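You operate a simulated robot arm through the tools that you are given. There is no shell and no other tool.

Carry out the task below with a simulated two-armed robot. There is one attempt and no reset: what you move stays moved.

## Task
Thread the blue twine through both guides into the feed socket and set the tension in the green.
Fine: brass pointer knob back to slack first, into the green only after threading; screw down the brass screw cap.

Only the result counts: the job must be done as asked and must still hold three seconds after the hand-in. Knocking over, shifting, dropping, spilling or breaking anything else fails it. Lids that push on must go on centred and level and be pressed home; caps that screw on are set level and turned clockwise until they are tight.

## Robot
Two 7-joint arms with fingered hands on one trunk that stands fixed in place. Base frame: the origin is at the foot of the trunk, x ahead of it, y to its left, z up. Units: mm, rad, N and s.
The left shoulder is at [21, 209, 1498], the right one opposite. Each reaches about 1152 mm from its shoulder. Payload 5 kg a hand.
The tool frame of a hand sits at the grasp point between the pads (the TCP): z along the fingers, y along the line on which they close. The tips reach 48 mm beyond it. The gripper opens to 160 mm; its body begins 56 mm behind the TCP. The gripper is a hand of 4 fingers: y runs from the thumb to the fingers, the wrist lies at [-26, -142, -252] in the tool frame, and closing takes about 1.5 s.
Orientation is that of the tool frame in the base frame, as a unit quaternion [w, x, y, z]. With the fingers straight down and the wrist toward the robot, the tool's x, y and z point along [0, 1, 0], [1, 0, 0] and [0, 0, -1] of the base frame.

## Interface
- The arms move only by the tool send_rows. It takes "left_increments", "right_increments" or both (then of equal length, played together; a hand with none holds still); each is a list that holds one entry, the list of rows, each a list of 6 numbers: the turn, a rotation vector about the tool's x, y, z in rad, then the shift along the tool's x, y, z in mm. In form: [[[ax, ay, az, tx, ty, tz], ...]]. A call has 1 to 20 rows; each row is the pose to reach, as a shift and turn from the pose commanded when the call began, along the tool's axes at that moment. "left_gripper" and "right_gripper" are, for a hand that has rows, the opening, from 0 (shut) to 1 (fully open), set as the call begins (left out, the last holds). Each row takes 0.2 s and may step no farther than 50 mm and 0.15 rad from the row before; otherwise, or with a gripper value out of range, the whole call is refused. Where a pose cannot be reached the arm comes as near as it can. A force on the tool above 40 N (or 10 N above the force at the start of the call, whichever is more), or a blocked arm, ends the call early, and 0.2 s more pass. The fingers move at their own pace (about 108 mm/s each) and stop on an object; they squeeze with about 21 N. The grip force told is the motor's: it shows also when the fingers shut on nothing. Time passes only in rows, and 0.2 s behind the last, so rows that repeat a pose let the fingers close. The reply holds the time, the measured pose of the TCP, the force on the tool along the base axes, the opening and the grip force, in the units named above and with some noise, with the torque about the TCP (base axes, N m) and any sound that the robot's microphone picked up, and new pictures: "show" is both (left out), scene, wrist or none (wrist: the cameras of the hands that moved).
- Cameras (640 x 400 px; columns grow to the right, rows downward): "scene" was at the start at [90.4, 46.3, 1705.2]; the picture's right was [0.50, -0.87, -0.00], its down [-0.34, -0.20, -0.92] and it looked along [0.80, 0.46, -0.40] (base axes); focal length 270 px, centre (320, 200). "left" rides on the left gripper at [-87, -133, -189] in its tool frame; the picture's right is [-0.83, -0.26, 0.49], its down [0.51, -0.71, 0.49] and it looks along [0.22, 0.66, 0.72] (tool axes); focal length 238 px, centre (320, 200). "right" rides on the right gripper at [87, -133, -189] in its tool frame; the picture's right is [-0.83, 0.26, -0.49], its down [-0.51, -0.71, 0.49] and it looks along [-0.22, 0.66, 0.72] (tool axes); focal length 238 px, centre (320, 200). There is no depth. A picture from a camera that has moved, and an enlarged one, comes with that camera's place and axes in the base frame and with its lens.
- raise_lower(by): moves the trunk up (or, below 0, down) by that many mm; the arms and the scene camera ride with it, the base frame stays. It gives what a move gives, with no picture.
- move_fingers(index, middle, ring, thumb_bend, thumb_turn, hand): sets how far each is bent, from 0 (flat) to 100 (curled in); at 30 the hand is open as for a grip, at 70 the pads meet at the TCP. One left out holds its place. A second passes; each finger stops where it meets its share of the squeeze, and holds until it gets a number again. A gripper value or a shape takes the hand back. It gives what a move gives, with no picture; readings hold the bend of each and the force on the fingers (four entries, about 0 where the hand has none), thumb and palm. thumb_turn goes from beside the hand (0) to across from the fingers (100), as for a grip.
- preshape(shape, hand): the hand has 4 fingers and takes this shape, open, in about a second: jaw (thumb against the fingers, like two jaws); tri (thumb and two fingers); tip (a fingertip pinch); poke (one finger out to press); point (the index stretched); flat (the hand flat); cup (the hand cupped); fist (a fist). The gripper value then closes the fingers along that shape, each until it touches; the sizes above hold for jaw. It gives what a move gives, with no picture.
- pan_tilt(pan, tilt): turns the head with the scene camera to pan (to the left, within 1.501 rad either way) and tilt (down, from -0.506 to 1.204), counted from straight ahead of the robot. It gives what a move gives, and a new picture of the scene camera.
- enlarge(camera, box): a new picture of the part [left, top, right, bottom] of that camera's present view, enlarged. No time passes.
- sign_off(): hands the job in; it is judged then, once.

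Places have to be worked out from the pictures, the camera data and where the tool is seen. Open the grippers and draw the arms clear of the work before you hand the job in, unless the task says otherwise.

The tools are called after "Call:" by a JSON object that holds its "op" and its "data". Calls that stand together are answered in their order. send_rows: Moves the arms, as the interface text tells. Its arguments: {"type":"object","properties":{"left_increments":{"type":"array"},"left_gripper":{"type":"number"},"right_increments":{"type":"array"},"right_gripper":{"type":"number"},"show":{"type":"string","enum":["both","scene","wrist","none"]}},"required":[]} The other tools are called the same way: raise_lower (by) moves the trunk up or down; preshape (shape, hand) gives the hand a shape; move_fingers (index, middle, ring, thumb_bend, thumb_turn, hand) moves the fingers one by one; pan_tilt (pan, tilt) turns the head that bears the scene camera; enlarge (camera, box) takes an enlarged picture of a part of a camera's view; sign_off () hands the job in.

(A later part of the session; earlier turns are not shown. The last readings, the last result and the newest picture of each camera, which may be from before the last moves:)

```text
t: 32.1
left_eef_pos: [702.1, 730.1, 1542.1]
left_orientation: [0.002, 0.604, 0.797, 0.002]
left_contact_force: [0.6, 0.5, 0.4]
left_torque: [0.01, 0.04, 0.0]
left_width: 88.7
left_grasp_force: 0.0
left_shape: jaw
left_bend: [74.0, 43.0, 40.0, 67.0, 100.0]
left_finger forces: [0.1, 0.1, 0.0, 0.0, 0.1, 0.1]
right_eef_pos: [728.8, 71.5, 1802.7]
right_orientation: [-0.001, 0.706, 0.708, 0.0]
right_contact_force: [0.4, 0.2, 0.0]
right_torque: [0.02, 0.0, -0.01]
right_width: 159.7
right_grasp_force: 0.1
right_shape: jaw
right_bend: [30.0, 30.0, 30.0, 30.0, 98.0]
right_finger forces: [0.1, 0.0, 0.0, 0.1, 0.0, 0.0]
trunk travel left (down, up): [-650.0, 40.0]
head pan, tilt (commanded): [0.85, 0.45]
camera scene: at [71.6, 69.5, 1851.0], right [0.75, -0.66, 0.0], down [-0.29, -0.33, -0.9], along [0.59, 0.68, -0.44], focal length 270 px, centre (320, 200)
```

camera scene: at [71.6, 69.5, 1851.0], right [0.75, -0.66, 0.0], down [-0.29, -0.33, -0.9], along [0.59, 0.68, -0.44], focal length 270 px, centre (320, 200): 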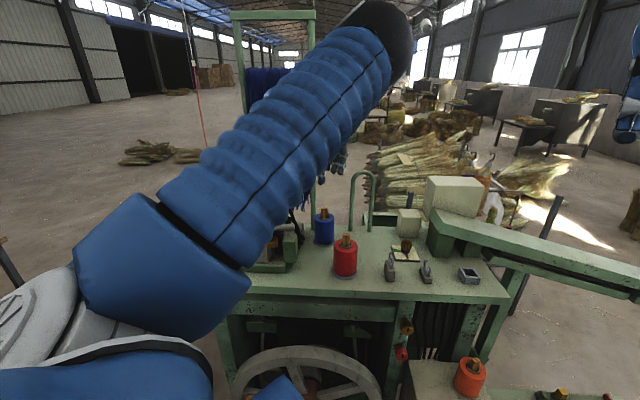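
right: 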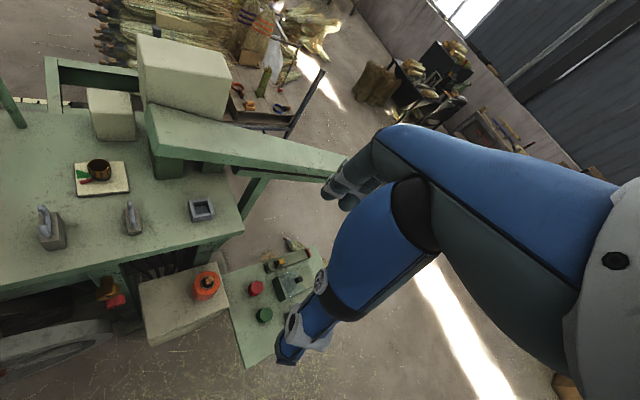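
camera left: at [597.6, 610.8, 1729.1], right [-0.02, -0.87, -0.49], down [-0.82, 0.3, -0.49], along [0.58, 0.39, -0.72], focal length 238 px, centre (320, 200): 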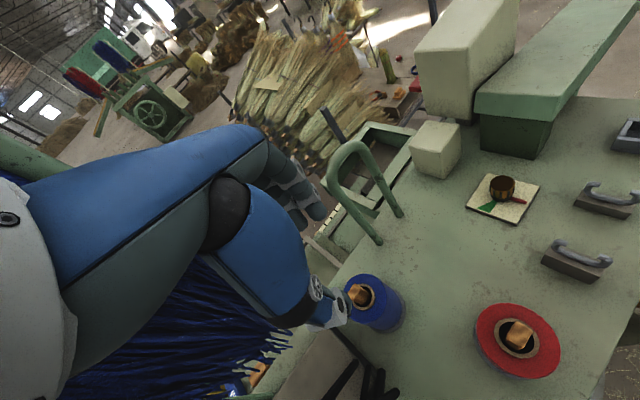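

The hand is free again. I move over the stick at about 16° yaw, where the pole stays well to the side, and descend slowly to z≈1440.

Call:
{"op": "send_rows", "data": {"left_increments": [[[0, 0, 0, 10, 0, 0], [0, 0, 0, 21, 0, 20], [0, 0, 0, 21, 0, 45], [0, 0, 0, 21, 0, 70], [0, 0, 0, 21, 0, 100], [0, 0, 0, 21, 0, 100]]], "show": "none"}}

Call:
{"op": "enlarge", "data": {"camera": "left", "box": [220, 160, 420, 330]}}

Call:
{"op": "enlarge", "data": {"camera": "scene", "box": [290, 130, 390, 290]}}

```text
t: 33.5
left_eef_pos: [696.9, 748.7, 1442.5]
left_orientation: [0.002, 0.604, 0.797, 0.003]
left_contact_force: [0.2, 0.4, 0.7]
left_torque: [0.04, -0.01, 0.02]
left_width: 88.3
left_grasp_force: 0.0
left_shape: jaw
left_bend: [74.0, 43.0, 40.0, 67.0, 100.0]
left_finger forces: [0.0, 0.1, 0.0, 0.0, 0.1, 0.0]
right_eef_pos: [727.6, 72.2, 1804.0]
right_orientation: [0.0, 0.706, 0.708, -0.001]
right_contact_force: [-0.7, 0.0, -1.3]
right_torque: [0.03, -0.02, 0.0]
right_width: 159.5
right_grasp_force: 0.0
right_shape: jaw
right_bend: [30.0, 30.0, 30.0, 30.0, 98.0]
right_finger forces: [0.0, 0.0, 0.1, 0.0, 0.0, 0.1]
trunk travel left (down, up): [-650.0, 40.0]
head pan, tilt (commanded): [0.85, 0.45]
```

```text
2.35 times, centred on (320, 245) of left
camera zoom: at [591.5, 629.2, 1629.6], right [-0.02, -0.87, -0.49], down [-0.82, 0.3, -0.5], along [0.58, 0.39, -0.72], focal length 561 px, centre (320, 94)
```

zoom: 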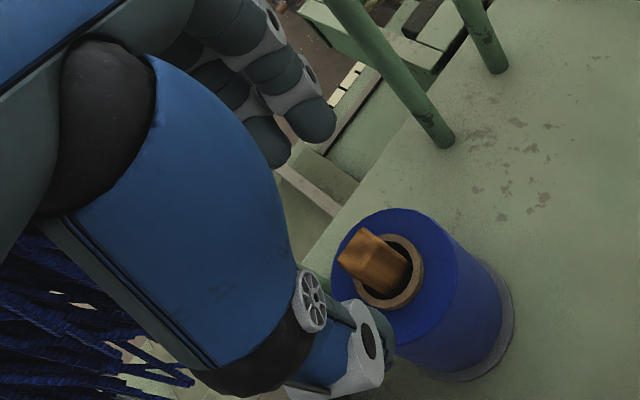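

```text
2.50 times, centred on (340, 210) of scene
camera zoom: at [70.6, 69.2, 1851.2], right [0.75, -0.66, 0.0], down [-0.29, -0.33, -0.9], along [0.59, 0.68, -0.44], focal length 674 px, centre (270, 175)
```

zoom: 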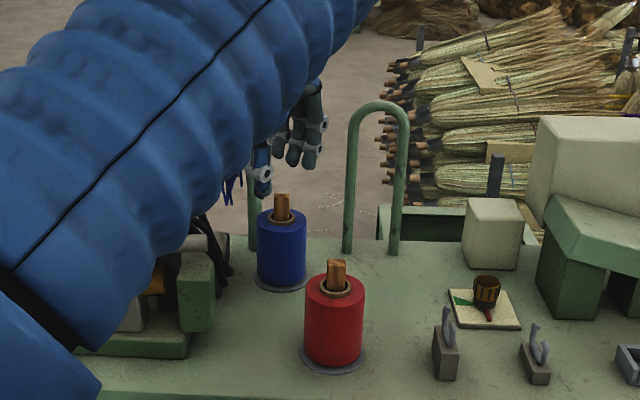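

The hand is aligned over the stick within about 2 mm. I descend so the fingertips straddle the exposed 35 mm of the stick just above the spool top.

Call:
{"op": "send_rows", "data": {"left_increments": [[[0, 0, 0, 1.5, -1, 15], [0, 0, 0, 1.5, -1, 30], [0, 0, 0, 1.5, -1, 45], [0, 0, 0, 1.5, -1, 56], [0, 0, 0, 1.5, -1, 56]]], "show": "none"}}

Call:
{"op": "enlarge", "data": {"camera": "left", "box": [260, 180, 420, 330]}}

Call:
{"op": "enlarge", "data": {"camera": "scene", "box": [290, 150, 390, 250]}}

```text
t: 34.7
left_eef_pos: [695.9, 752.0, 1386.4]
left_orientation: [0.002, 0.604, 0.797, 0.003]
left_contact_force: [0.2, 0.0, 0.5]
left_torque: [0.03, 0.01, 0.02]
left_width: 88.2
left_grasp_force: 0.1
left_shape: jaw
left_bend: [74.0, 43.0, 40.0, 67.0, 100.0]
left_finger forces: [0.1, 0.0, 0.0, 0.0, 0.0, 0.0]
right_eef_pos: [728.1, 70.7, 1803.0]
right_orientation: [0.0, 0.706, 0.708, 0.0]
right_contact_force: [-0.3, 0.3, -0.7]
right_torque: [0.0, -0.02, 0.02]
right_width: 159.4
right_grasp_force: 0.1
right_shape: jaw
right_bend: [30.0, 30.0, 30.0, 30.0, 98.0]
right_finger forces: [0.0, 0.1, 0.1, 0.1, 0.1, 0.0]
trunk travel left (down, up): [-650.0, 40.0]
head pan, tilt (commanded): [0.85, 0.45]
```

```text
2.67 times, centred on (340, 255) of left
camera zoom: at [590.5, 632.2, 1573.5], right [-0.02, -0.87, -0.49], down [-0.82, 0.3, -0.5], along [0.58, 0.39, -0.72], focal length 636 px, centre (267, 53)
```

zoom: 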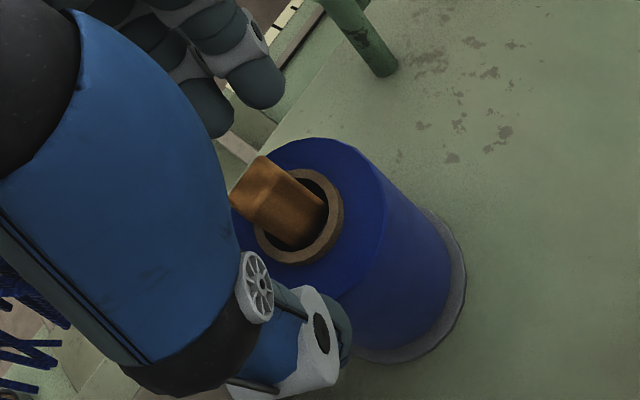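

```text
4.00 times, centred on (340, 200) of scene
camera zoom: at [70.9, 69.6, 1851.1], right [0.75, -0.66, 0.0], down [-0.29, -0.33, -0.9], along [0.59, 0.68, -0.44], focal length 1079 px, centre (240, 200)
```

zoom: 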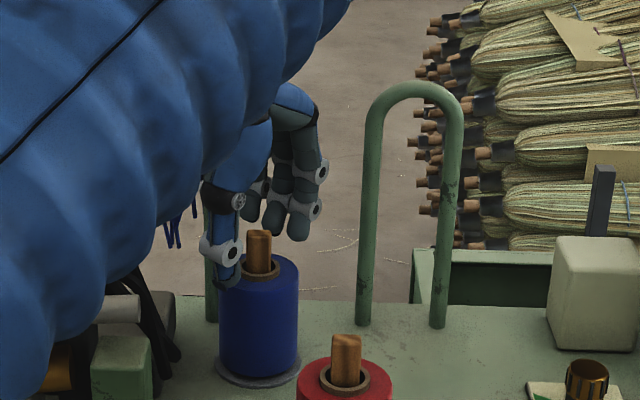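

Thumb and fingers straddle the stick with no contact. I close the hand on it.

Call:
{"op": "send_rows", "data": {"left_increments": [[[0, 0, 0, 0, 0, 0], [0, 0, 0, 0, 0, 0], [0, 0, 0, 0, 0, 0], [0, 0, 0, 0, 0, 0], [0, 0, 0, 0, 0, 0], [0, 0, 0, 0, 0, 0], [0, 0, 0, 0, 0, 0], [0, 0, 0, 0, 0, 0]]], "left_gripper": 0.0, "show": "none"}}

Call:
{"op": "enlarge", "data": {"camera": "left", "box": [260, 180, 420, 330]}}

Call:
{"op": "enlarge", "data": {"camera": "scene", "box": [290, 150, 390, 250]}}

```text
t: 36.5
left_eef_pos: [694.8, 752.0, 1385.5]
left_orientation: [0.002, 0.603, 0.798, 0.002]
left_contact_force: [-0.5, 0.3, -0.1]
left_torque: [-0.02, -0.01, 0.01]
left_width: 10.6
left_grasp_force: 20.6
left_shape: jaw
left_bend: [72.0, 69.0, 70.0, 73.0, 100.0]
left_finger forces: [10.9, 6.1, 0.0, 0.1, 16.3, 0.1]
right_eef_pos: [728.7, 71.5, 1803.5]
right_orientation: [0.001, 0.706, 0.708, 0.0]
right_contact_force: [0.5, 0.5, 0.1]
right_torque: [0.01, 0.02, -0.03]
right_width: 160.0
right_grasp_force: 0.1
right_shape: jaw
right_bend: [30.0, 30.0, 30.0, 30.0, 98.0]
right_finger forces: [0.0, 0.0, 0.0, 0.1, 0.1, 0.0]
trunk travel left (down, up): [-650.0, 40.0]
head pan, tilt (commanded): [0.85, 0.45]
```

```text
2.67 times, centred on (340, 255) of left
camera zoom: at [590.6, 632.0, 1573.7], right [-0.02, -0.87, -0.49], down [-0.82, 0.3, -0.5], along [0.58, 0.39, -0.72], focal length 636 px, centre (267, 53)
```

zoom: 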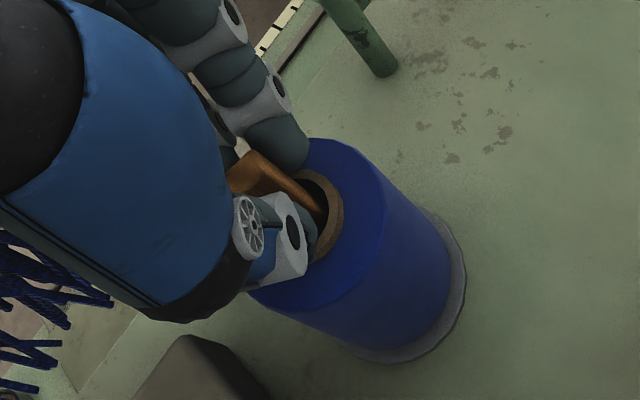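

```text
4.00 times, centred on (340, 200) of scene
camera zoom: at [70.8, 69.6, 1851.1], right [0.75, -0.66, 0.0], down [-0.29, -0.33, -0.9], along [0.59, 0.68, -0.44], focal length 1079 px, centre (240, 200)
```

zoom: 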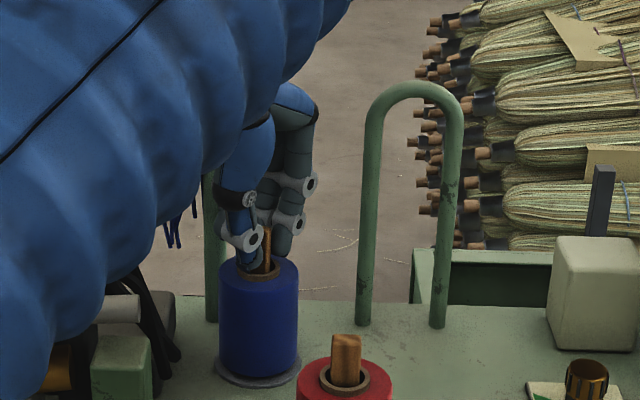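

The stick is held between thumb, index and middle. I lift it slowly and watch for twine and force.

Call:
{"op": "send_rows", "data": {"left_increments": [[[0, 0, 0, 0, 0, -8], [0, 0, 0, 0, 0, -18], [0, 0, 0, 0, 0, -30], [0, 0, 0, 0, 0, -45], [0, 0, 0, 0, 0, -60], [0, 0, 0, 0, 0, -60]]], "show": "none"}}

Call:
{"op": "enlarge", "data": {"camera": "left", "box": [260, 180, 420, 330]}}

Call:
{"op": "enlarge", "data": {"camera": "scene", "box": [290, 130, 390, 250]}}

```text
t: 37.9
left_eef_pos: [696.0, 752.0, 1445.5]
left_orientation: [0.001, 0.604, 0.797, 0.002]
left_contact_force: [0.8, -0.2, -0.6]
left_torque: [-0.03, 0.05, -0.03]
left_width: 10.3
left_grasp_force: 20.5
left_shape: jaw
left_bend: [72.0, 69.0, 70.0, 73.0, 100.0]
left_finger forces: [10.8, 6.3, 0.0, 0.0, 16.3, 0.0]
right_eef_pos: [728.7, 71.6, 1802.8]
right_orientation: [-0.001, 0.706, 0.708, 0.0]
right_contact_force: [1.0, -0.2, -0.5]
right_torque: [-0.03, 0.07, 0.01]
right_width: 159.7
right_grasp_force: 0.1
right_shape: jaw
right_bend: [30.0, 30.0, 30.0, 30.0, 98.0]
right_finger forces: [0.1, 0.0, 0.1, 0.1, 0.0, 0.0]
trunk travel left (down, up): [-650.0, 40.0]
head pan, tilt (commanded): [0.85, 0.45]
```

```text
2.67 times, centred on (340, 255) of left
camera zoom: at [591.1, 633.0, 1632.4], right [-0.02, -0.87, -0.49], down [-0.82, 0.3, -0.5], along [0.58, 0.39, -0.72], focal length 636 px, centre (267, 53)
```

zoom: 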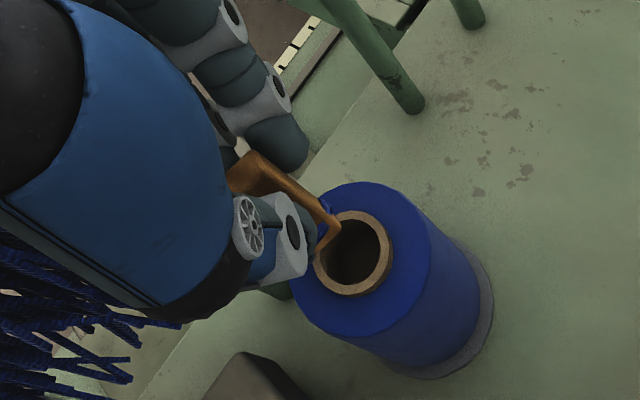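

```text
3.33 times, centred on (340, 190) of scene
camera zoom: at [71.2, 70.0, 1851.1], right [0.75, -0.66, 0.0], down [-0.29, -0.33, -0.9], along [0.59, 0.68, -0.44], focal length 899 px, centre (253, 233)
```

zoom: 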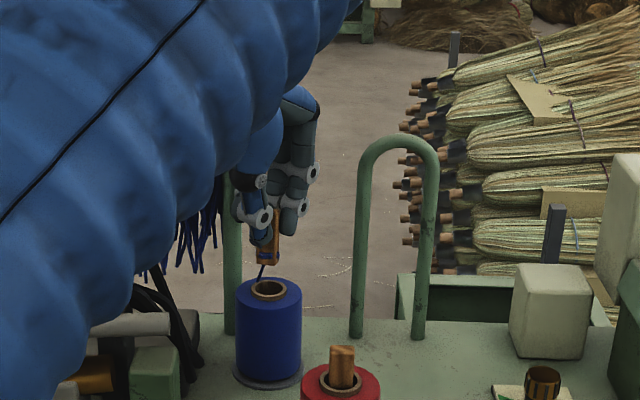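

The stick came out with blue twine trailing from its lower end to the spool. I zoom in to see the stick length and the twine.

Call:
{"op": "enlarge", "data": {"camera": "scene", "box": [315, 170, 365, 230]}}

Call:
{"op": "enlarge", "data": {"camera": "left", "box": [300, 210, 380, 280]}}

```text
6.67 times, centred on (340, 200) of scene
camera zoom: at [71.2, 70.0, 1851.1], right [0.75, -0.66, 0.0], down [-0.29, -0.33, -0.9], along [0.59, 0.68, -0.44], focal length 1798 px, centre (187, 200)
```

zoom: 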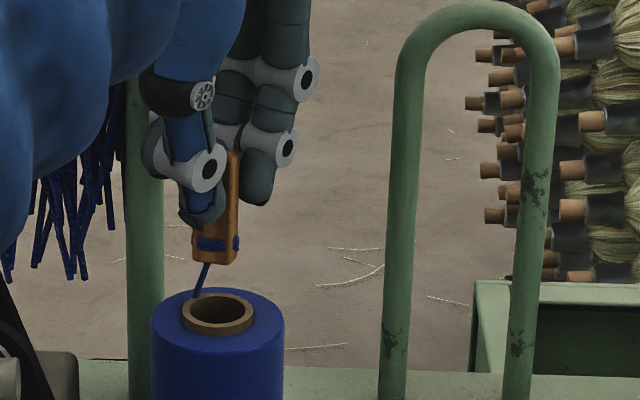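

```text
5.71 times, centred on (340, 245) of left
camera zoom: at [591.1, 633.0, 1632.4], right [-0.02, -0.87, -0.49], down [-0.82, 0.3, -0.5], along [0.58, 0.39, -0.72], focal length 1362 px, centre (206, -57)
```

zoom: 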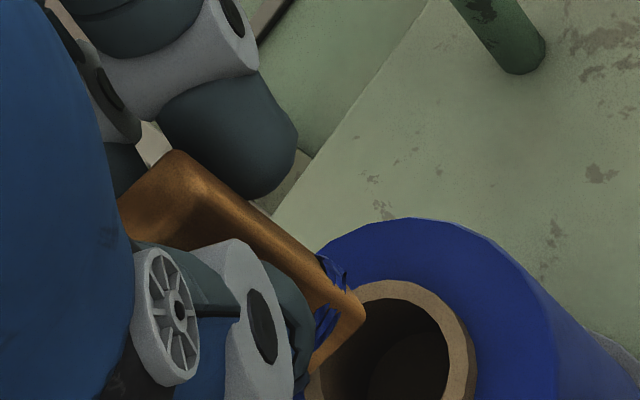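

The stick is about 70 mm long, protruding about 40 mm below the fingertips, with twine tied near its lower end. I carry it to a point upstream of guide 1, around (676,493), staying high, with yaw about 30°.

Call:
{"op": "send_rows", "data": {"left_increments": [[[0, 0, 0, 0, 0, -15], [0, 0, -0.03, -27, -10, -15], [0, 0, -0.06, -54, -20, -15], [0, 0, -0.09, -81, -30, -15], [0, 0, -0.12, -108, -40, -15], [0, 0, -0.15, -135, -49, -15], [0, 0, -0.18, -162, -59, -15], [0, 0, -0.21, -189, -69, -15], [0, 0, -0.24, -216, -79, -15], [0, 0, -0.25, -243.5, -89, -15], [0, 0, -0.25, -243.5, -89, -15]]], "show": "both"}}

Call:
{"op": "enlarge", "data": {"camera": "left", "box": [240, 180, 440, 330]}}

Call:
{"op": "enlarge", "data": {"camera": "right", "box": [0, 150, 240, 300]}}

```text
t: 40.3
left_eef_pos: [675.8, 493.1, 1459.7]
left_orientation: [0.002, 0.5, 0.866, 0.001]
left_contact_force: [-0.3, -0.6, -0.4]
left_torque: [-0.02, 0.0, 0.02]
left_width: 10.3
left_grasp_force: 20.8
left_shape: jaw
left_bend: [72.0, 69.0, 70.0, 73.0, 100.0]
left_finger forces: [10.9, 6.4, 0.1, 0.1, 16.4, 0.0]
right_eef_pos: [728.0, 72.7, 1802.7]
right_orientation: [0.0, 0.706, 0.709, 0.0]
right_contact_force: [0.1, -0.1, 0.0]
right_torque: [-0.04, -0.04, 0.0]
right_width: 159.7
right_grasp_force: 0.0
right_shape: jaw
right_bend: [30.0, 30.0, 30.0, 30.0, 98.0]
right_finger forces: [0.1, 0.1, 0.0, 0.0, 0.0, 0.0]
trunk travel left (down, up): [-650.0, 40.0]
head pan, tilt (commanded): [0.85, 0.45]
camera scene: at [70.9, 70.3, 1851.1], right [0.75, -0.66, 0.0], down [-0.29, -0.33, -0.9], along [0.59, 0.68, -0.44], focal length 270 px, centre (320, 200)
camera left: at [603.1, 351.6, 1648.4], right [0.2, -0.85, -0.49], down [-0.86, 0.08, -0.5], along [0.46, 0.52, -0.72], focal length 238 px, centre (320, 200)
```

scene: 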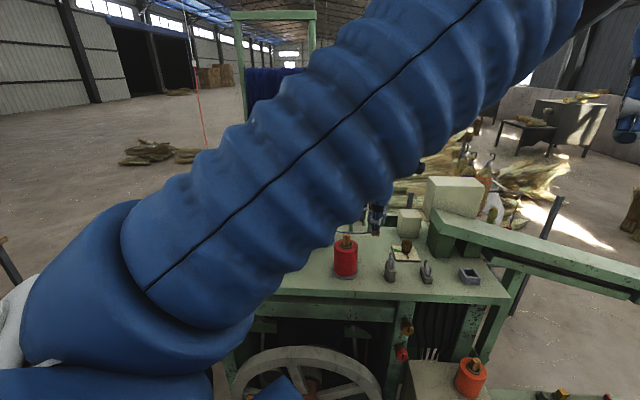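
left: 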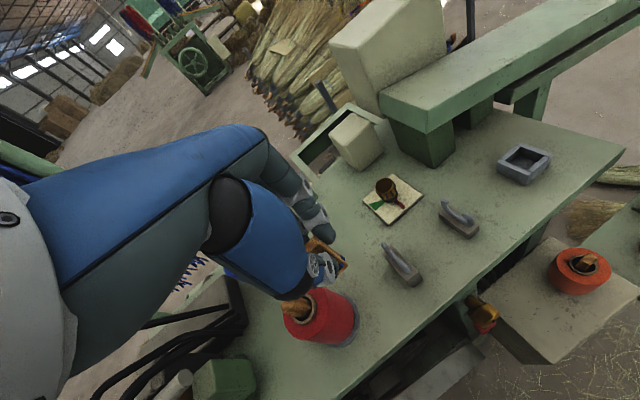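

```text
2.67 times, centred on (340, 255) of left
camera zoom: at [603.1, 351.6, 1648.4], right [0.2, -0.85, -0.49], down [-0.86, 0.08, -0.5], along [0.46, 0.52, -0.72], focal length 636 px, centre (267, 53)
```

zoom: 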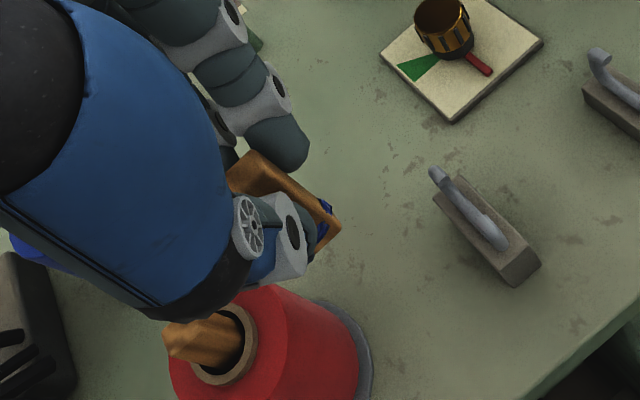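

```text
2.67 times, centred on (120, 225) of right
camera zoom: at [594.8, 159.3, 1992.4], right [0.26, -0.83, 0.49], down [-0.71, -0.51, -0.49], along [0.66, -0.22, -0.72], focal length 636 px, centre (853, 133)
```

zoom: 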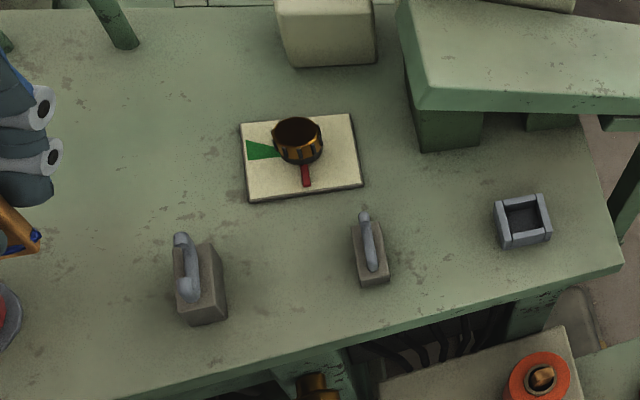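

Stick bottom is at about (678,490,1372), right under the TCP. To watch the threading from the side I bring the right hand's camera lower and turn it left, keeping it well in front of the table.

Call:
{"op": "send_rows", "data": {"right_increments": [[[0, 0, -0.07, -4, -8, 32], [0, 0, -0.14, -8, -16, 64], [0, 0, -0.21, -12, -23, 97], [0, 0, -0.28, -16, -31, 129], [0, 0, -0.35, -20, -39, 161], [0, 0, -0.42, -24, -47, 194], [0, 0, -0.49, -28, -55, 226], [0, 0, -0.56, -32, -62, 258], [0, 0, -0.63, -36, -70, 290], [0, 0, -0.698, -40, -78, 323], [0, 0, -0.698, -40, -78, 323]]], "show": "both"}}

Call:
{"op": "enlarge", "data": {"camera": "right", "box": [120, 40, 360, 190]}}

```text
t: 42.7
left_eef_pos: [675.2, 493.8, 1460.7]
left_orientation: [0.003, 0.501, 0.866, 0.002]
left_contact_force: [0.6, 0.4, -0.8]
left_torque: [-0.02, -0.01, -0.02]
left_width: 10.5
left_grasp_force: 20.5
left_shape: jaw
left_bend: [72.0, 69.0, 70.0, 73.0, 100.0]
left_finger forces: [10.8, 6.3, 0.1, 0.0, 16.4, 0.0]
right_eef_pos: [649.9, 32.0, 1480.1]
right_orientation: [0.001, 0.421, 0.907, 0.0]
right_contact_force: [-0.6, 0.4, -0.2]
right_torque: [-0.02, -0.05, 0.01]
right_width: 159.7
right_grasp_force: 0.0
right_shape: jaw
right_bend: [30.0, 30.0, 30.0, 30.0, 98.0]
right_finger forces: [0.0, 0.0, 0.1, 0.1, 0.0, 0.0]
trunk travel left (down, up): [-650.0, 40.0]
head pan, tilt (commanded): [0.85, 0.45]
camera scene: at [70.2, 69.8, 1851.2], right [0.75, -0.66, 0.0], down [-0.29, -0.33, -0.9], along [0.59, 0.68, -0.44], focal length 270 px, centre (320, 200)
camera right: at [491.4, 12.8, 1668.2], right [0.74, -0.47, 0.49], down [-0.21, -0.84, -0.49], along [0.64, 0.26, -0.72], focal length 238 px, centre (320, 200)
```

scene: 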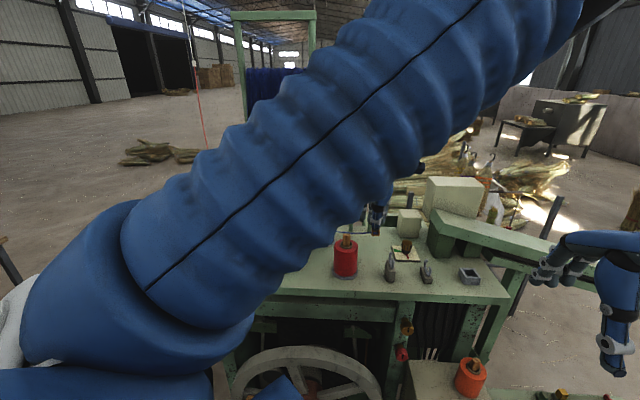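
right: 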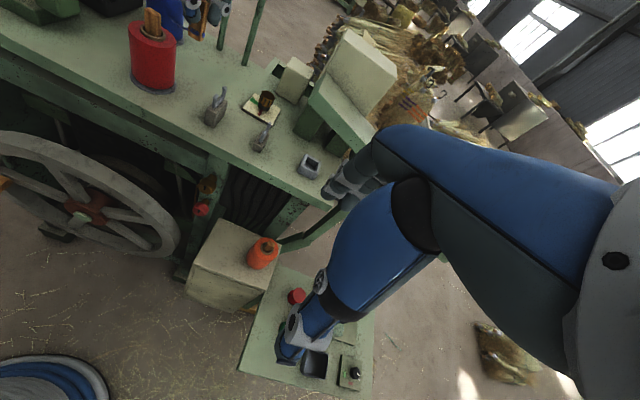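

```text
2.67 times, centred on (240, 115) of right
camera zoom: at [491.4, 12.8, 1668.2], right [0.74, -0.47, 0.49], down [-0.21, -0.84, -0.49], along [0.64, 0.26, -0.72], focal length 636 px, centre (533, 427)
```

zoom: 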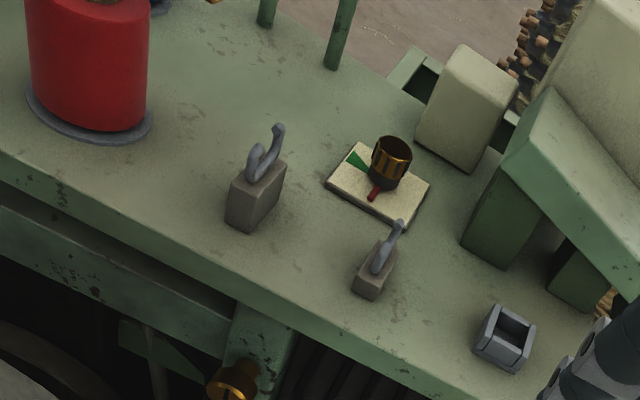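

This is a good side view of the guides and socket. I lower the stick most of the way upstream of guide 1 and check its height relative to the U.

Call:
{"op": "send_rows", "data": {"left_increments": [[[0, 0, 0, 0, 0, 20], [0, 0, 0, 0, 0, 40], [0, 0, 0, 0, 0, 60], [0, 0, 0, 0, 0, 75], [0, 0, 0, 0, 0, 75]]], "show": "none"}}

Call:
{"op": "enlarge", "data": {"camera": "right", "box": [120, 0, 320, 140]}}

Call:
{"op": "enlarge", "data": {"camera": "left", "box": [260, 180, 460, 330]}}

Call:
{"op": "enlarge", "data": {"camera": "scene", "box": [320, 190, 440, 290]}}

```text
t: 43.9
left_eef_pos: [675.1, 491.7, 1386.6]
left_orientation: [0.002, 0.5, 0.866, 0.003]
left_contact_force: [-0.1, 0.3, -1.3]
left_torque: [0.0, -0.01, -0.02]
left_width: 10.1
left_grasp_force: 20.8
left_shape: jaw
left_bend: [72.0, 69.0, 70.0, 73.0, 100.0]
left_finger forces: [10.8, 6.3, 0.0, 0.0, 16.4, 0.0]
right_eef_pos: [651.5, 31.6, 1480.4]
right_orientation: [0.0, 0.422, 0.907, 0.0]
right_contact_force: [-0.1, 0.0, 0.0]
right_torque: [0.03, -0.05, 0.01]
right_width: 159.7
right_grasp_force: 0.1
right_shape: jaw
right_bend: [30.0, 30.0, 30.0, 30.0, 98.0]
right_finger forces: [0.0, 0.1, 0.1, 0.1, 0.0, 0.1]
trunk travel left (down, up): [-650.0, 40.0]
head pan, tilt (commanded): [0.85, 0.45]
```

```text
2.86 times, centred on (220, 70) of right
camera zoom: at [491.8, 12.4, 1668.3], right [0.74, -0.47, 0.49], down [-0.22, -0.84, -0.49], along [0.64, 0.26, -0.72], focal length 681 px, centre (606, 571)
```

zoom: 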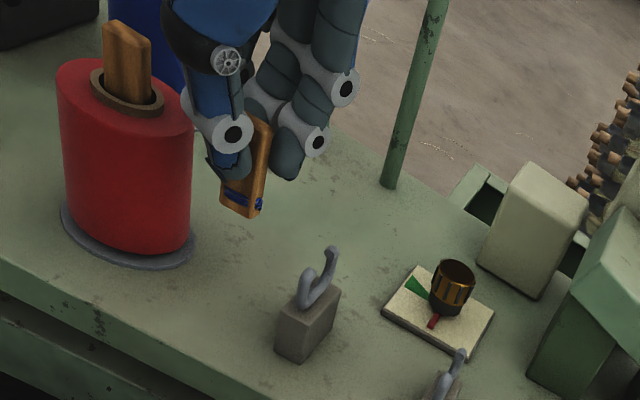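

```text
2.67 times, centred on (360, 255) of left
camera zoom: at [603.2, 350.3, 1573.7], right [0.2, -0.85, -0.49], down [-0.86, 0.08, -0.5], along [0.46, 0.52, -0.72], focal length 636 px, centre (213, 53)
```

zoom: 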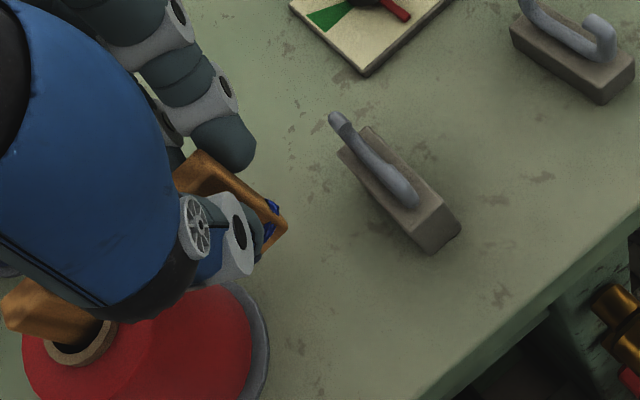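

```text
4.00 times, centred on (380, 240) of scene
camera zoom: at [70.4, 69.1, 1851.2], right [0.75, -0.66, 0.0], down [-0.29, -0.33, -0.9], along [0.59, 0.68, -0.44], focal length 1079 px, centre (80, 40)
```

zoom: 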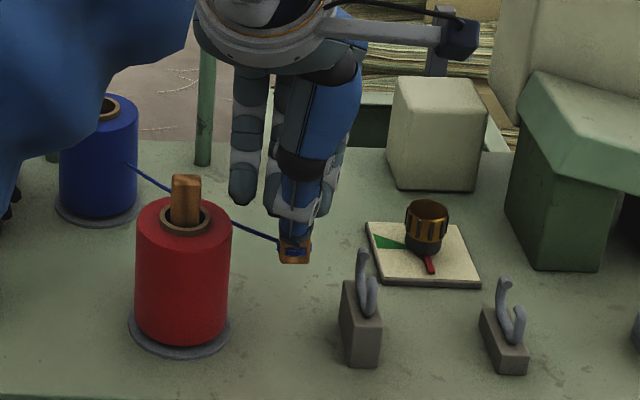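

The twine runs cleanly from the blue spool to the stick, passing clear of the red spool. I zoom in on the stick and guide 1 to settle the heights.

Call:
{"op": "enlarge", "data": {"camera": "right", "box": [185, 40, 245, 130]}}

Call:
{"op": "enlarge", "data": {"camera": "right", "box": [210, 75, 250, 130]}}

Call:
{"op": "enlarge", "data": {"camera": "scene", "box": [380, 240, 440, 290]}}

Call:
{"op": "enlarge", "data": {"camera": "left", "box": [310, 210, 420, 290]}}

```text
4.44 times, centred on (215, 85) of right
camera zoom: at [491.8, 12.4, 1668.3], right [0.74, -0.47, 0.49], down [-0.22, -0.84, -0.49], along [0.64, 0.26, -0.72], focal length 1059 px, centre (787, 711)
```

zoom: 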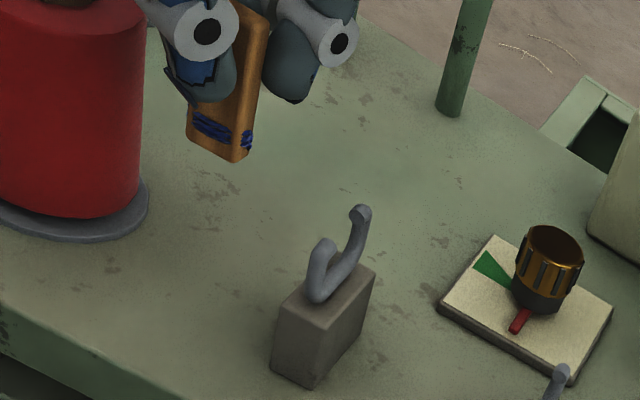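

```text
7.27 times, centred on (230, 102) of right
camera zoom: at [491.8, 12.4, 1668.3], right [0.74, -0.47, 0.49], down [-0.22, -0.84, -0.49], along [0.64, 0.26, -0.72], focal length 1734 px, centre (974, 909)
```

zoom: 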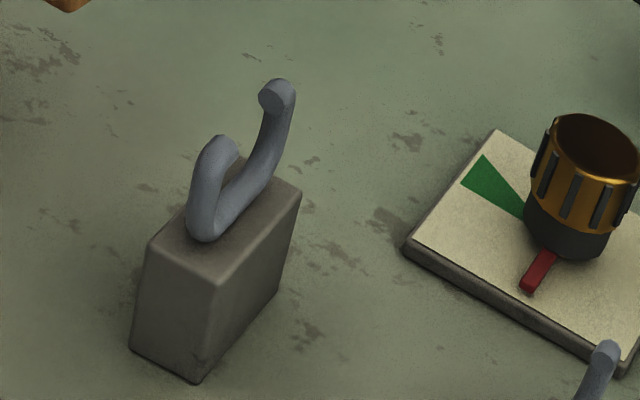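

```text
8.00 times, centred on (410, 265) of scene
camera zoom: at [70.4, 69.1, 1851.2], right [0.75, -0.66, 0.0], down [-0.29, -0.33, -0.9], along [0.59, 0.68, -0.44], focal length 2158 px, centre (-400, -320)
```

zoom: 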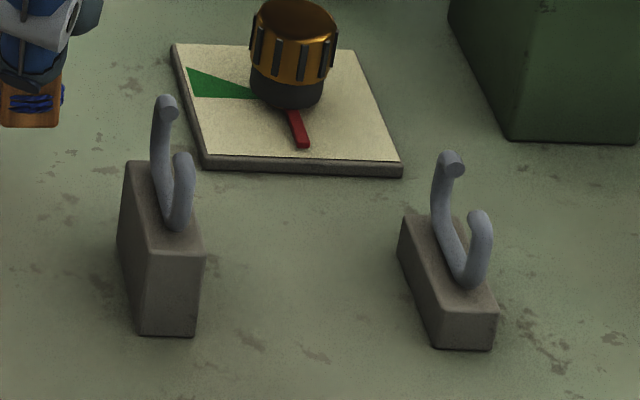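

```text
5.00 times, centred on (365, 250) of left
camera zoom: at [603.2, 350.3, 1573.7], right [0.2, -0.85, -0.49], down [-0.86, 0.08, -0.5], along [0.46, 0.52, -0.72], focal length 1192 px, centre (95, -50)
```

zoom: 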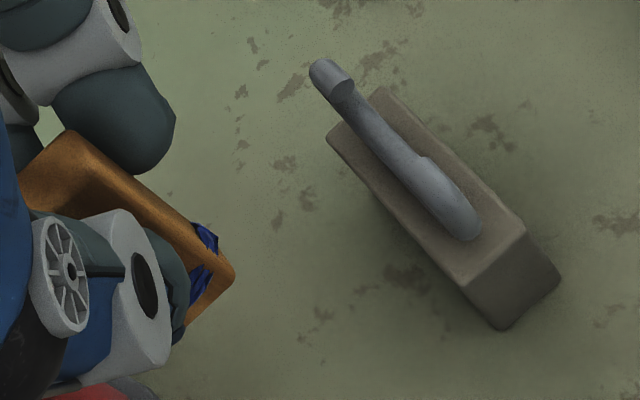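

The U of guide 1 spans z≈1264–1300 at centre about (720,452); the stick protrudes about 31 mm below the fingertips, so a TCP height of 1354 lets the stick pass inside the U with fingers just above. I move closer (30 mm before the guide) at that height and check alignment.

Call:
{"op": "send_rows", "data": {"left_increments": [[[0, 0, -0.03, -7, 3, 8], [0, 0, -0.06, -14, 6, 16], [0, 0, -0.1, -21, 9, 24], [0, 0, -0.1, -28, 12.6, 32], [0, 0, -0.1, -28, 12.6, 32]]], "show": "none"}}

Call:
{"op": "enlarge", "data": {"camera": "right", "box": [185, 40, 245, 130]}}

Call:
{"op": "enlarge", "data": {"camera": "left", "box": [310, 210, 420, 290]}}

Call:
{"op": "enlarge", "data": {"camera": "scene", "box": [350, 210, 430, 290]}}

```text
t: 45.1
left_eef_pos: [702.1, 475.0, 1353.9]
left_orientation: [0.002, 0.456, 0.89, 0.002]
left_contact_force: [-0.1, -1.2, 0.0]
left_torque: [0.04, 0.03, 0.0]
left_width: 9.9
left_grasp_force: 21.6
left_shape: jaw
left_bend: [72.0, 69.0, 70.0, 73.0, 100.0]
left_finger forces: [11.0, 6.3, 0.1, 0.0, 16.4, 0.1]
right_eef_pos: [649.6, 30.9, 1479.6]
right_orientation: [0.0, 0.421, 0.907, -0.001]
right_contact_force: [-0.3, 0.6, 0.5]
right_torque: [-0.02, -0.04, -0.01]
right_width: 159.8
right_grasp_force: 0.1
right_shape: jaw
right_bend: [30.0, 30.0, 30.0, 30.0, 98.0]
right_finger forces: [0.1, 0.0, 0.0, 0.0, 0.0, 0.0]
trunk travel left (down, up): [-650.0, 40.0]
head pan, tilt (commanded): [0.85, 0.45]
```

```text
4.44 times, centred on (215, 85) of right
camera zoom: at [491.7, 12.5, 1668.4], right [0.74, -0.47, 0.49], down [-0.22, -0.84, -0.49], along [0.64, 0.26, -0.72], focal length 1059 px, centre (787, 711)
```

zoom: 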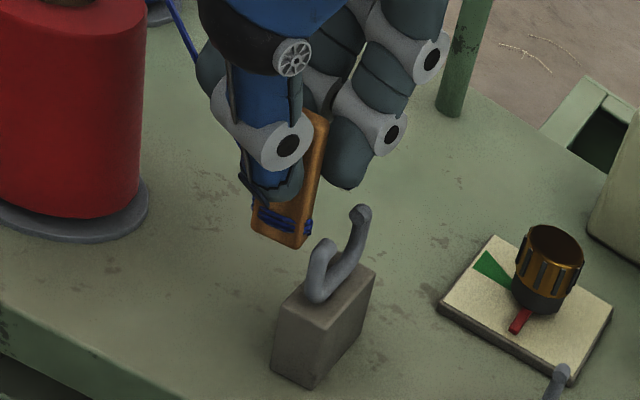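

```text
5.00 times, centred on (365, 250) of left
camera zoom: at [643.7, 326.6, 1541.6], right [0.28, -0.83, -0.49], down [-0.87, 0.0, -0.5], along [0.41, 0.56, -0.72], focal length 1192 px, centre (95, -50)
```

zoom: 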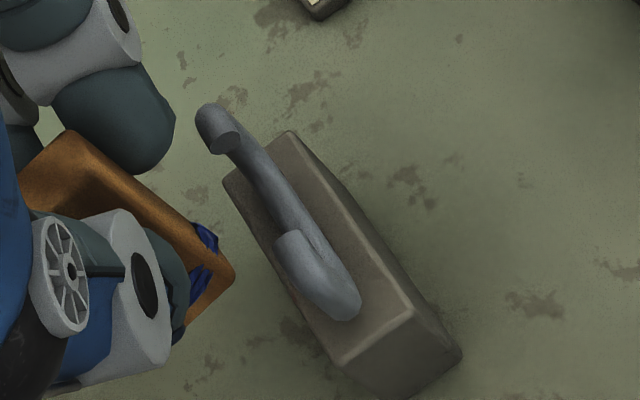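

```text
5.00 times, centred on (390, 250) of scene
camera zoom: at [70.4, 69.3, 1851.2], right [0.75, -0.66, 0.0], down [-0.29, -0.33, -0.9], along [0.59, 0.68, -0.44], focal length 1349 px, centre (-30, -50)
```

zoom: 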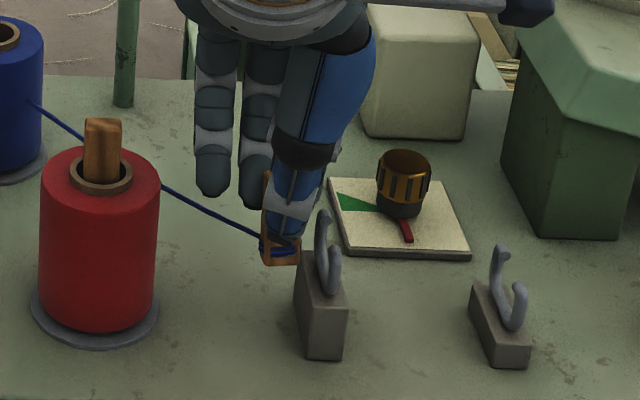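

Alignment looks right: the stick's bottom is centred in n on the U gap (827.6 vs 828.5) and about 11 mm above the U's floor, with fingers slightly above the tips. I advance along the feed direction by 28 mm in small steps.

Call:
{"op": "send_rows", "data": {"left_increments": [[[0, 0, 0, -6.9, 1.1, 0], [0, 0, 0, -13.8, 2.3, 0], [0, 0, 0, -20.7, 3.4, 0], [0, 0, 0, -27.6, 4.5, 0], [0, 0, 0, -27.6, 4.5, 0]]], "show": "none"}}

Call:
{"op": "enlarge", "data": {"camera": "right", "box": [195, 50, 255, 130]}}

Call:
{"op": "enlarge", "data": {"camera": "left", "box": [280, 200, 390, 290]}}

Call:
{"op": "enlarge", "data": {"camera": "scene", "box": [360, 220, 430, 280]}}

```text
t: 46.0
left_eef_pos: [706.9, 470.1, 1353.1]
left_orientation: [-0.009, 0.45, 0.893, 0.006]
left_contact_force: [-22.9, 25.4, 11.0]
left_torque: [1.34, 0.91, 0.68]
left_width: 10.2
left_grasp_force: 20.7
left_shape: jaw
left_bend: [72.0, 69.0, 70.0, 73.0, 100.0]
left_finger forces: [53.6, 6.9, 0.0, 0.1, 20.5, 0.1]
right_eef_pos: [648.6, 28.5, 1480.1]
right_orientation: [0.001, 0.424, 0.906, 0.0]
right_contact_force: [0.3, -0.5, 0.4]
right_torque: [0.05, 0.06, 0.04]
right_width: 159.7
right_grasp_force: 0.1
right_shape: jaw
right_bend: [30.0, 30.0, 30.0, 30.0, 98.0]
right_finger forces: [0.1, 0.0, 0.0, 0.1, 0.0, 0.0]
trunk travel left (down, up): [-650.0, 40.0]
head pan, tilt (commanded): [0.85, 0.45]
stopped in row 4 (left hand): the force on the tool passed its limit at 44 N (the readings are from after the stop); the commanded pose is now the measured one
```

```text
5.00 times, centred on (225, 90) of right
camera zoom: at [490.3, 10.7, 1669.1], right [0.73, -0.47, 0.49], down [-0.22, -0.84, -0.49], along [0.64, 0.25, -0.72], focal length 1192 px, centre (795, 750)
```

zoom: 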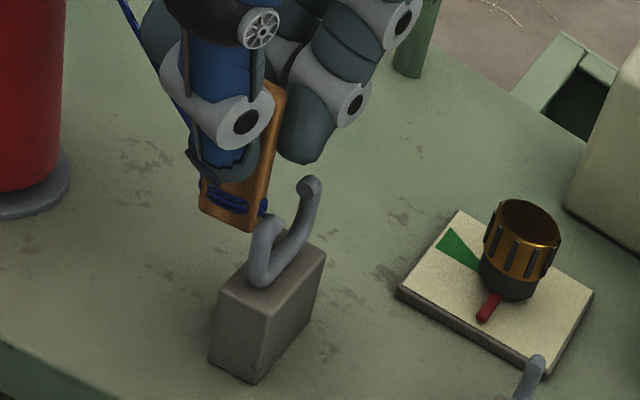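

```text
4.44 times, centred on (335, 245) of left
camera zoom: at [654.4, 317.2, 1539.9], right [0.28, -0.82, -0.5], down [-0.88, -0.01, -0.48], along [0.39, 0.58, -0.72], focal length 1059 px, centre (253, 0)
```

zoom: 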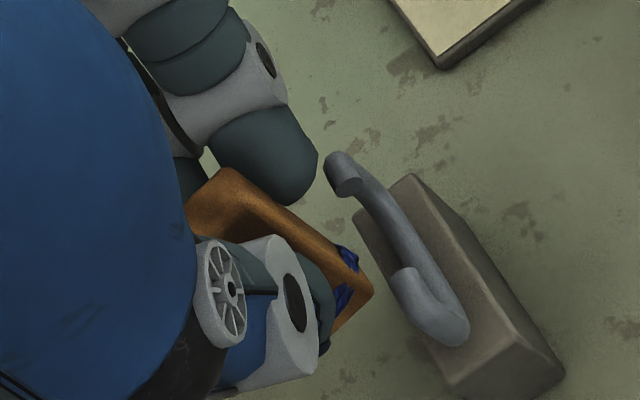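

```text
6.67 times, centred on (395, 250) of scene
camera zoom: at [67.5, 71.0, 1851.3], right [0.75, -0.66, 0.0], down [-0.29, -0.33, -0.9], along [0.59, 0.68, -0.43], focal length 1798 px, centre (-180, -133)
```

zoom: 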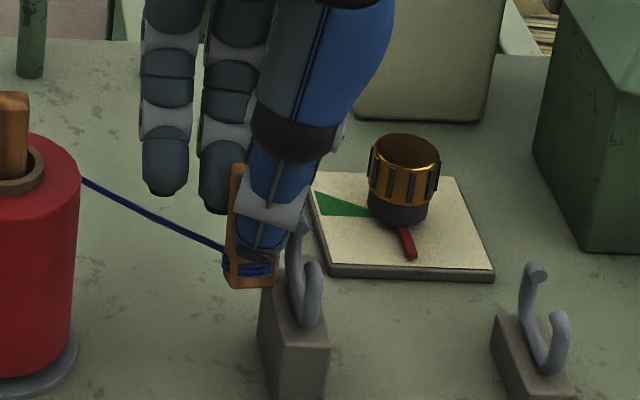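

The index fingertip caught guide 1's far tip (54 N on the index), so fingers need about 9 mm more height. I back off 10 mm and rise to TCP≈1362.

Call:
{"op": "send_rows", "data": {"left_increments": [[[0, 0, 0, 6, -1, 0], [0, 0, 0, 11, -1.8, -3], [0, 0, 0, 11, -1.8, -9], [0, 0, 0, 11, -1.8, -9]]], "show": "none"}}

Call:
{"op": "enlarge", "data": {"camera": "right", "box": [195, 50, 255, 130]}}

Call:
{"op": "enlarge", "data": {"camera": "scene", "box": [360, 220, 430, 280]}}

Call:
{"op": "enlarge", "data": {"camera": "left", "box": [280, 200, 390, 290]}}

```text
t: 47.0
left_eef_pos: [703.6, 473.4, 1362.1]
left_orientation: [-0.003, 0.453, 0.892, 0.003]
left_contact_force: [-1.8, 0.9, -0.5]
left_torque: [-0.13, -0.04, 0.0]
left_width: 9.9
left_grasp_force: 21.2
left_shape: jaw
left_bend: [72.0, 69.0, 70.0, 73.0, 100.0]
left_finger forces: [10.1, 7.1, 0.0, 0.1, 17.1, 0.1]
right_eef_pos: [648.2, 31.9, 1479.1]
right_orientation: [0.001, 0.422, 0.907, -0.001]
right_contact_force: [-0.2, 1.4, -0.4]
right_torque: [-0.13, -0.08, -0.03]
right_width: 159.8
right_grasp_force: 0.0
right_shape: jaw
right_bend: [30.0, 30.0, 30.0, 30.0, 97.0]
right_finger forces: [0.0, 0.0, 0.0, 0.0, 0.0, 0.0]
trunk travel left (down, up): [-650.0, 40.0]
head pan, tilt (commanded): [0.85, 0.45]
```

```text
5.00 times, centred on (225, 90) of right
camera zoom: at [491.1, 14.2, 1668.4], right [0.74, -0.47, 0.49], down [-0.22, -0.84, -0.49], along [0.64, 0.25, -0.72], focal length 1192 px, centre (795, 750)
```

zoom: 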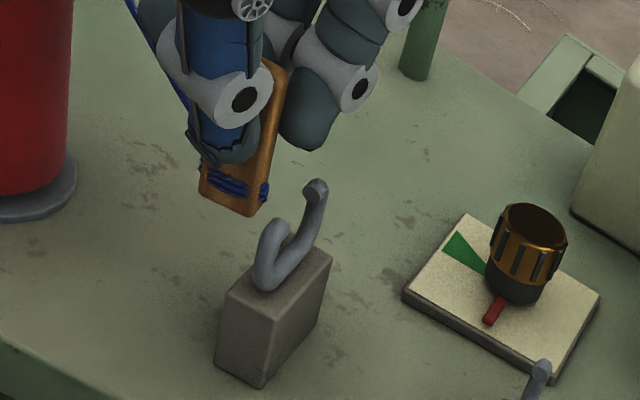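

```text
6.67 times, centred on (395, 250) of scene
camera zoom: at [69.7, 72.0, 1851.0], right [0.75, -0.66, 0.0], down [-0.29, -0.33, -0.9], along [0.59, 0.68, -0.44], focal length 1798 px, centre (-180, -133)
```

zoom: 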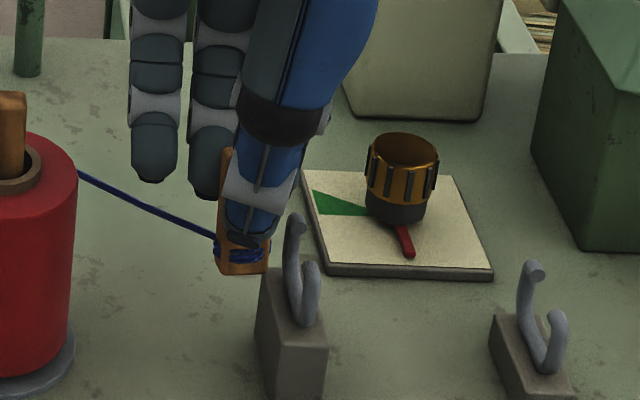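

```text
4.44 times, centred on (335, 245) of left
camera zoom: at [648.6, 323.4, 1549.0], right [0.28, -0.82, -0.49], down [-0.87, 0.0, -0.49], along [0.4, 0.57, -0.72], focal length 1059 px, centre (253, 0)
```

zoom: 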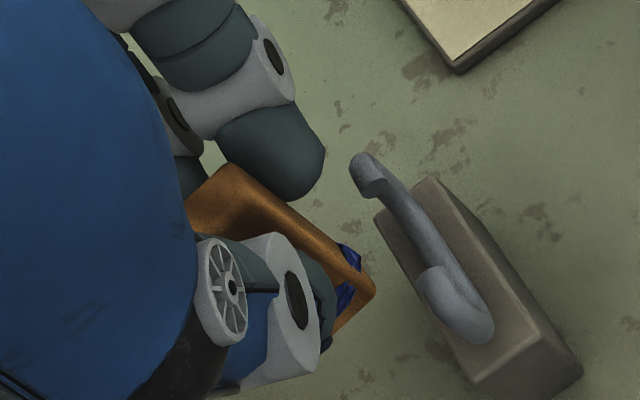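

The thumb tip is also low, so passing the stick itself deep through the U isn't safe; since the U is open on top I will drop the twine in from above instead. First I zoom on guide 2 and the socket to fix their positions.

Call:
{"op": "enlarge", "data": {"camera": "right", "box": [285, 140, 335, 190]}}

Call:
{"op": "enlarge", "data": {"camera": "scene", "box": [445, 250, 495, 290]}}

Call:
{"op": "enlarge", "data": {"camera": "right", "box": [245, 115, 285, 165]}}

Call:
{"op": "enlarge", "data": {"camera": "scene", "box": [405, 245, 445, 285]}}

Call:
{"op": "enlarge", "data": {"camera": "left", "box": [400, 100, 640, 250]}}

```text
8.00 times, centred on (310, 165) of right
camera zoom: at [491.1, 14.2, 1668.4], right [0.74, -0.47, 0.49], down [-0.22, -0.84, -0.49], along [0.64, 0.25, -0.72], focal length 1907 px, centre (400, 480)
```

zoom: 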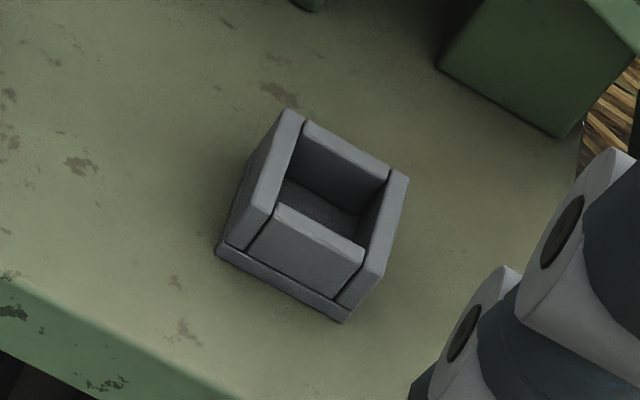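

```text
10.00 times, centred on (470, 270) of scene
camera zoom: at [69.7, 72.0, 1851.0], right [0.75, -0.66, 0.0], down [-0.29, -0.33, -0.9], along [0.59, 0.68, -0.44], focal length 2697 px, centre (-1180, -500)
```

zoom: 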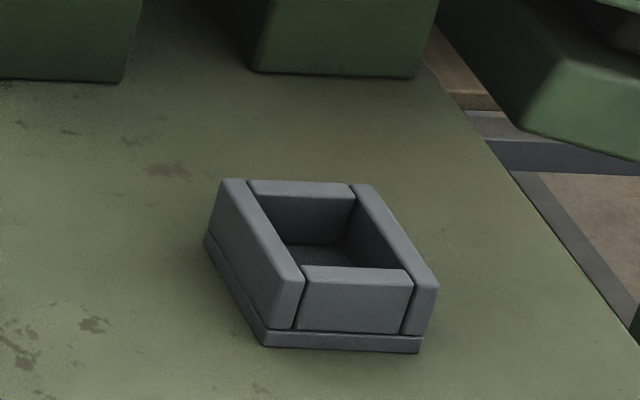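

```text
8.00 times, centred on (265, 140) of right
camera zoom: at [491.1, 14.2, 1668.4], right [0.74, -0.47, 0.49], down [-0.22, -0.84, -0.49], along [0.64, 0.25, -0.72], focal length 1907 px, centre (760, 680)
```

zoom: 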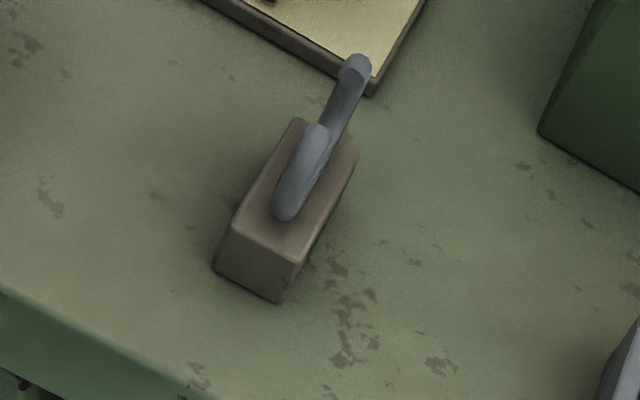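

```text
10.00 times, centred on (425, 265) of scene
camera zoom: at [69.7, 72.0, 1851.0], right [0.75, -0.66, 0.0], down [-0.29, -0.33, -0.9], along [0.59, 0.68, -0.44], focal length 2697 px, centre (-730, -450)
```

zoom: 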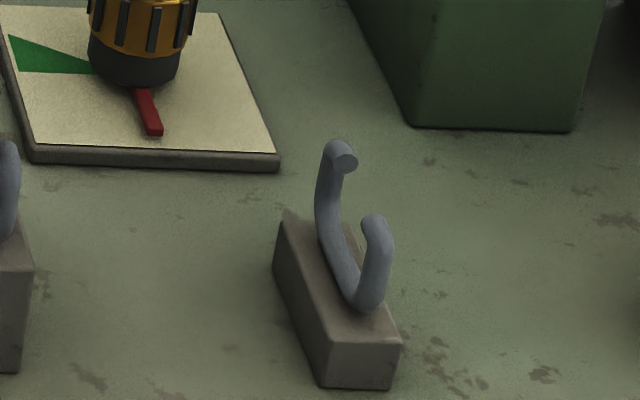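

```text
2.67 times, centred on (520, 175) of left
camera zoom: at [648.6, 323.4, 1549.0], right [0.28, -0.82, -0.49], down [-0.87, 0.0, -0.49], along [0.4, 0.57, -0.72], focal length 636 px, centre (-213, 267)
```

zoom: 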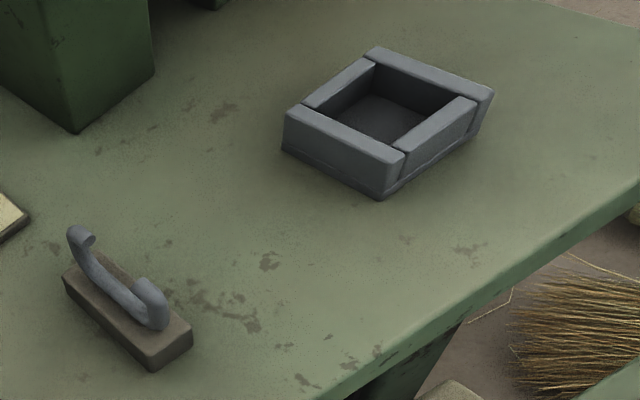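

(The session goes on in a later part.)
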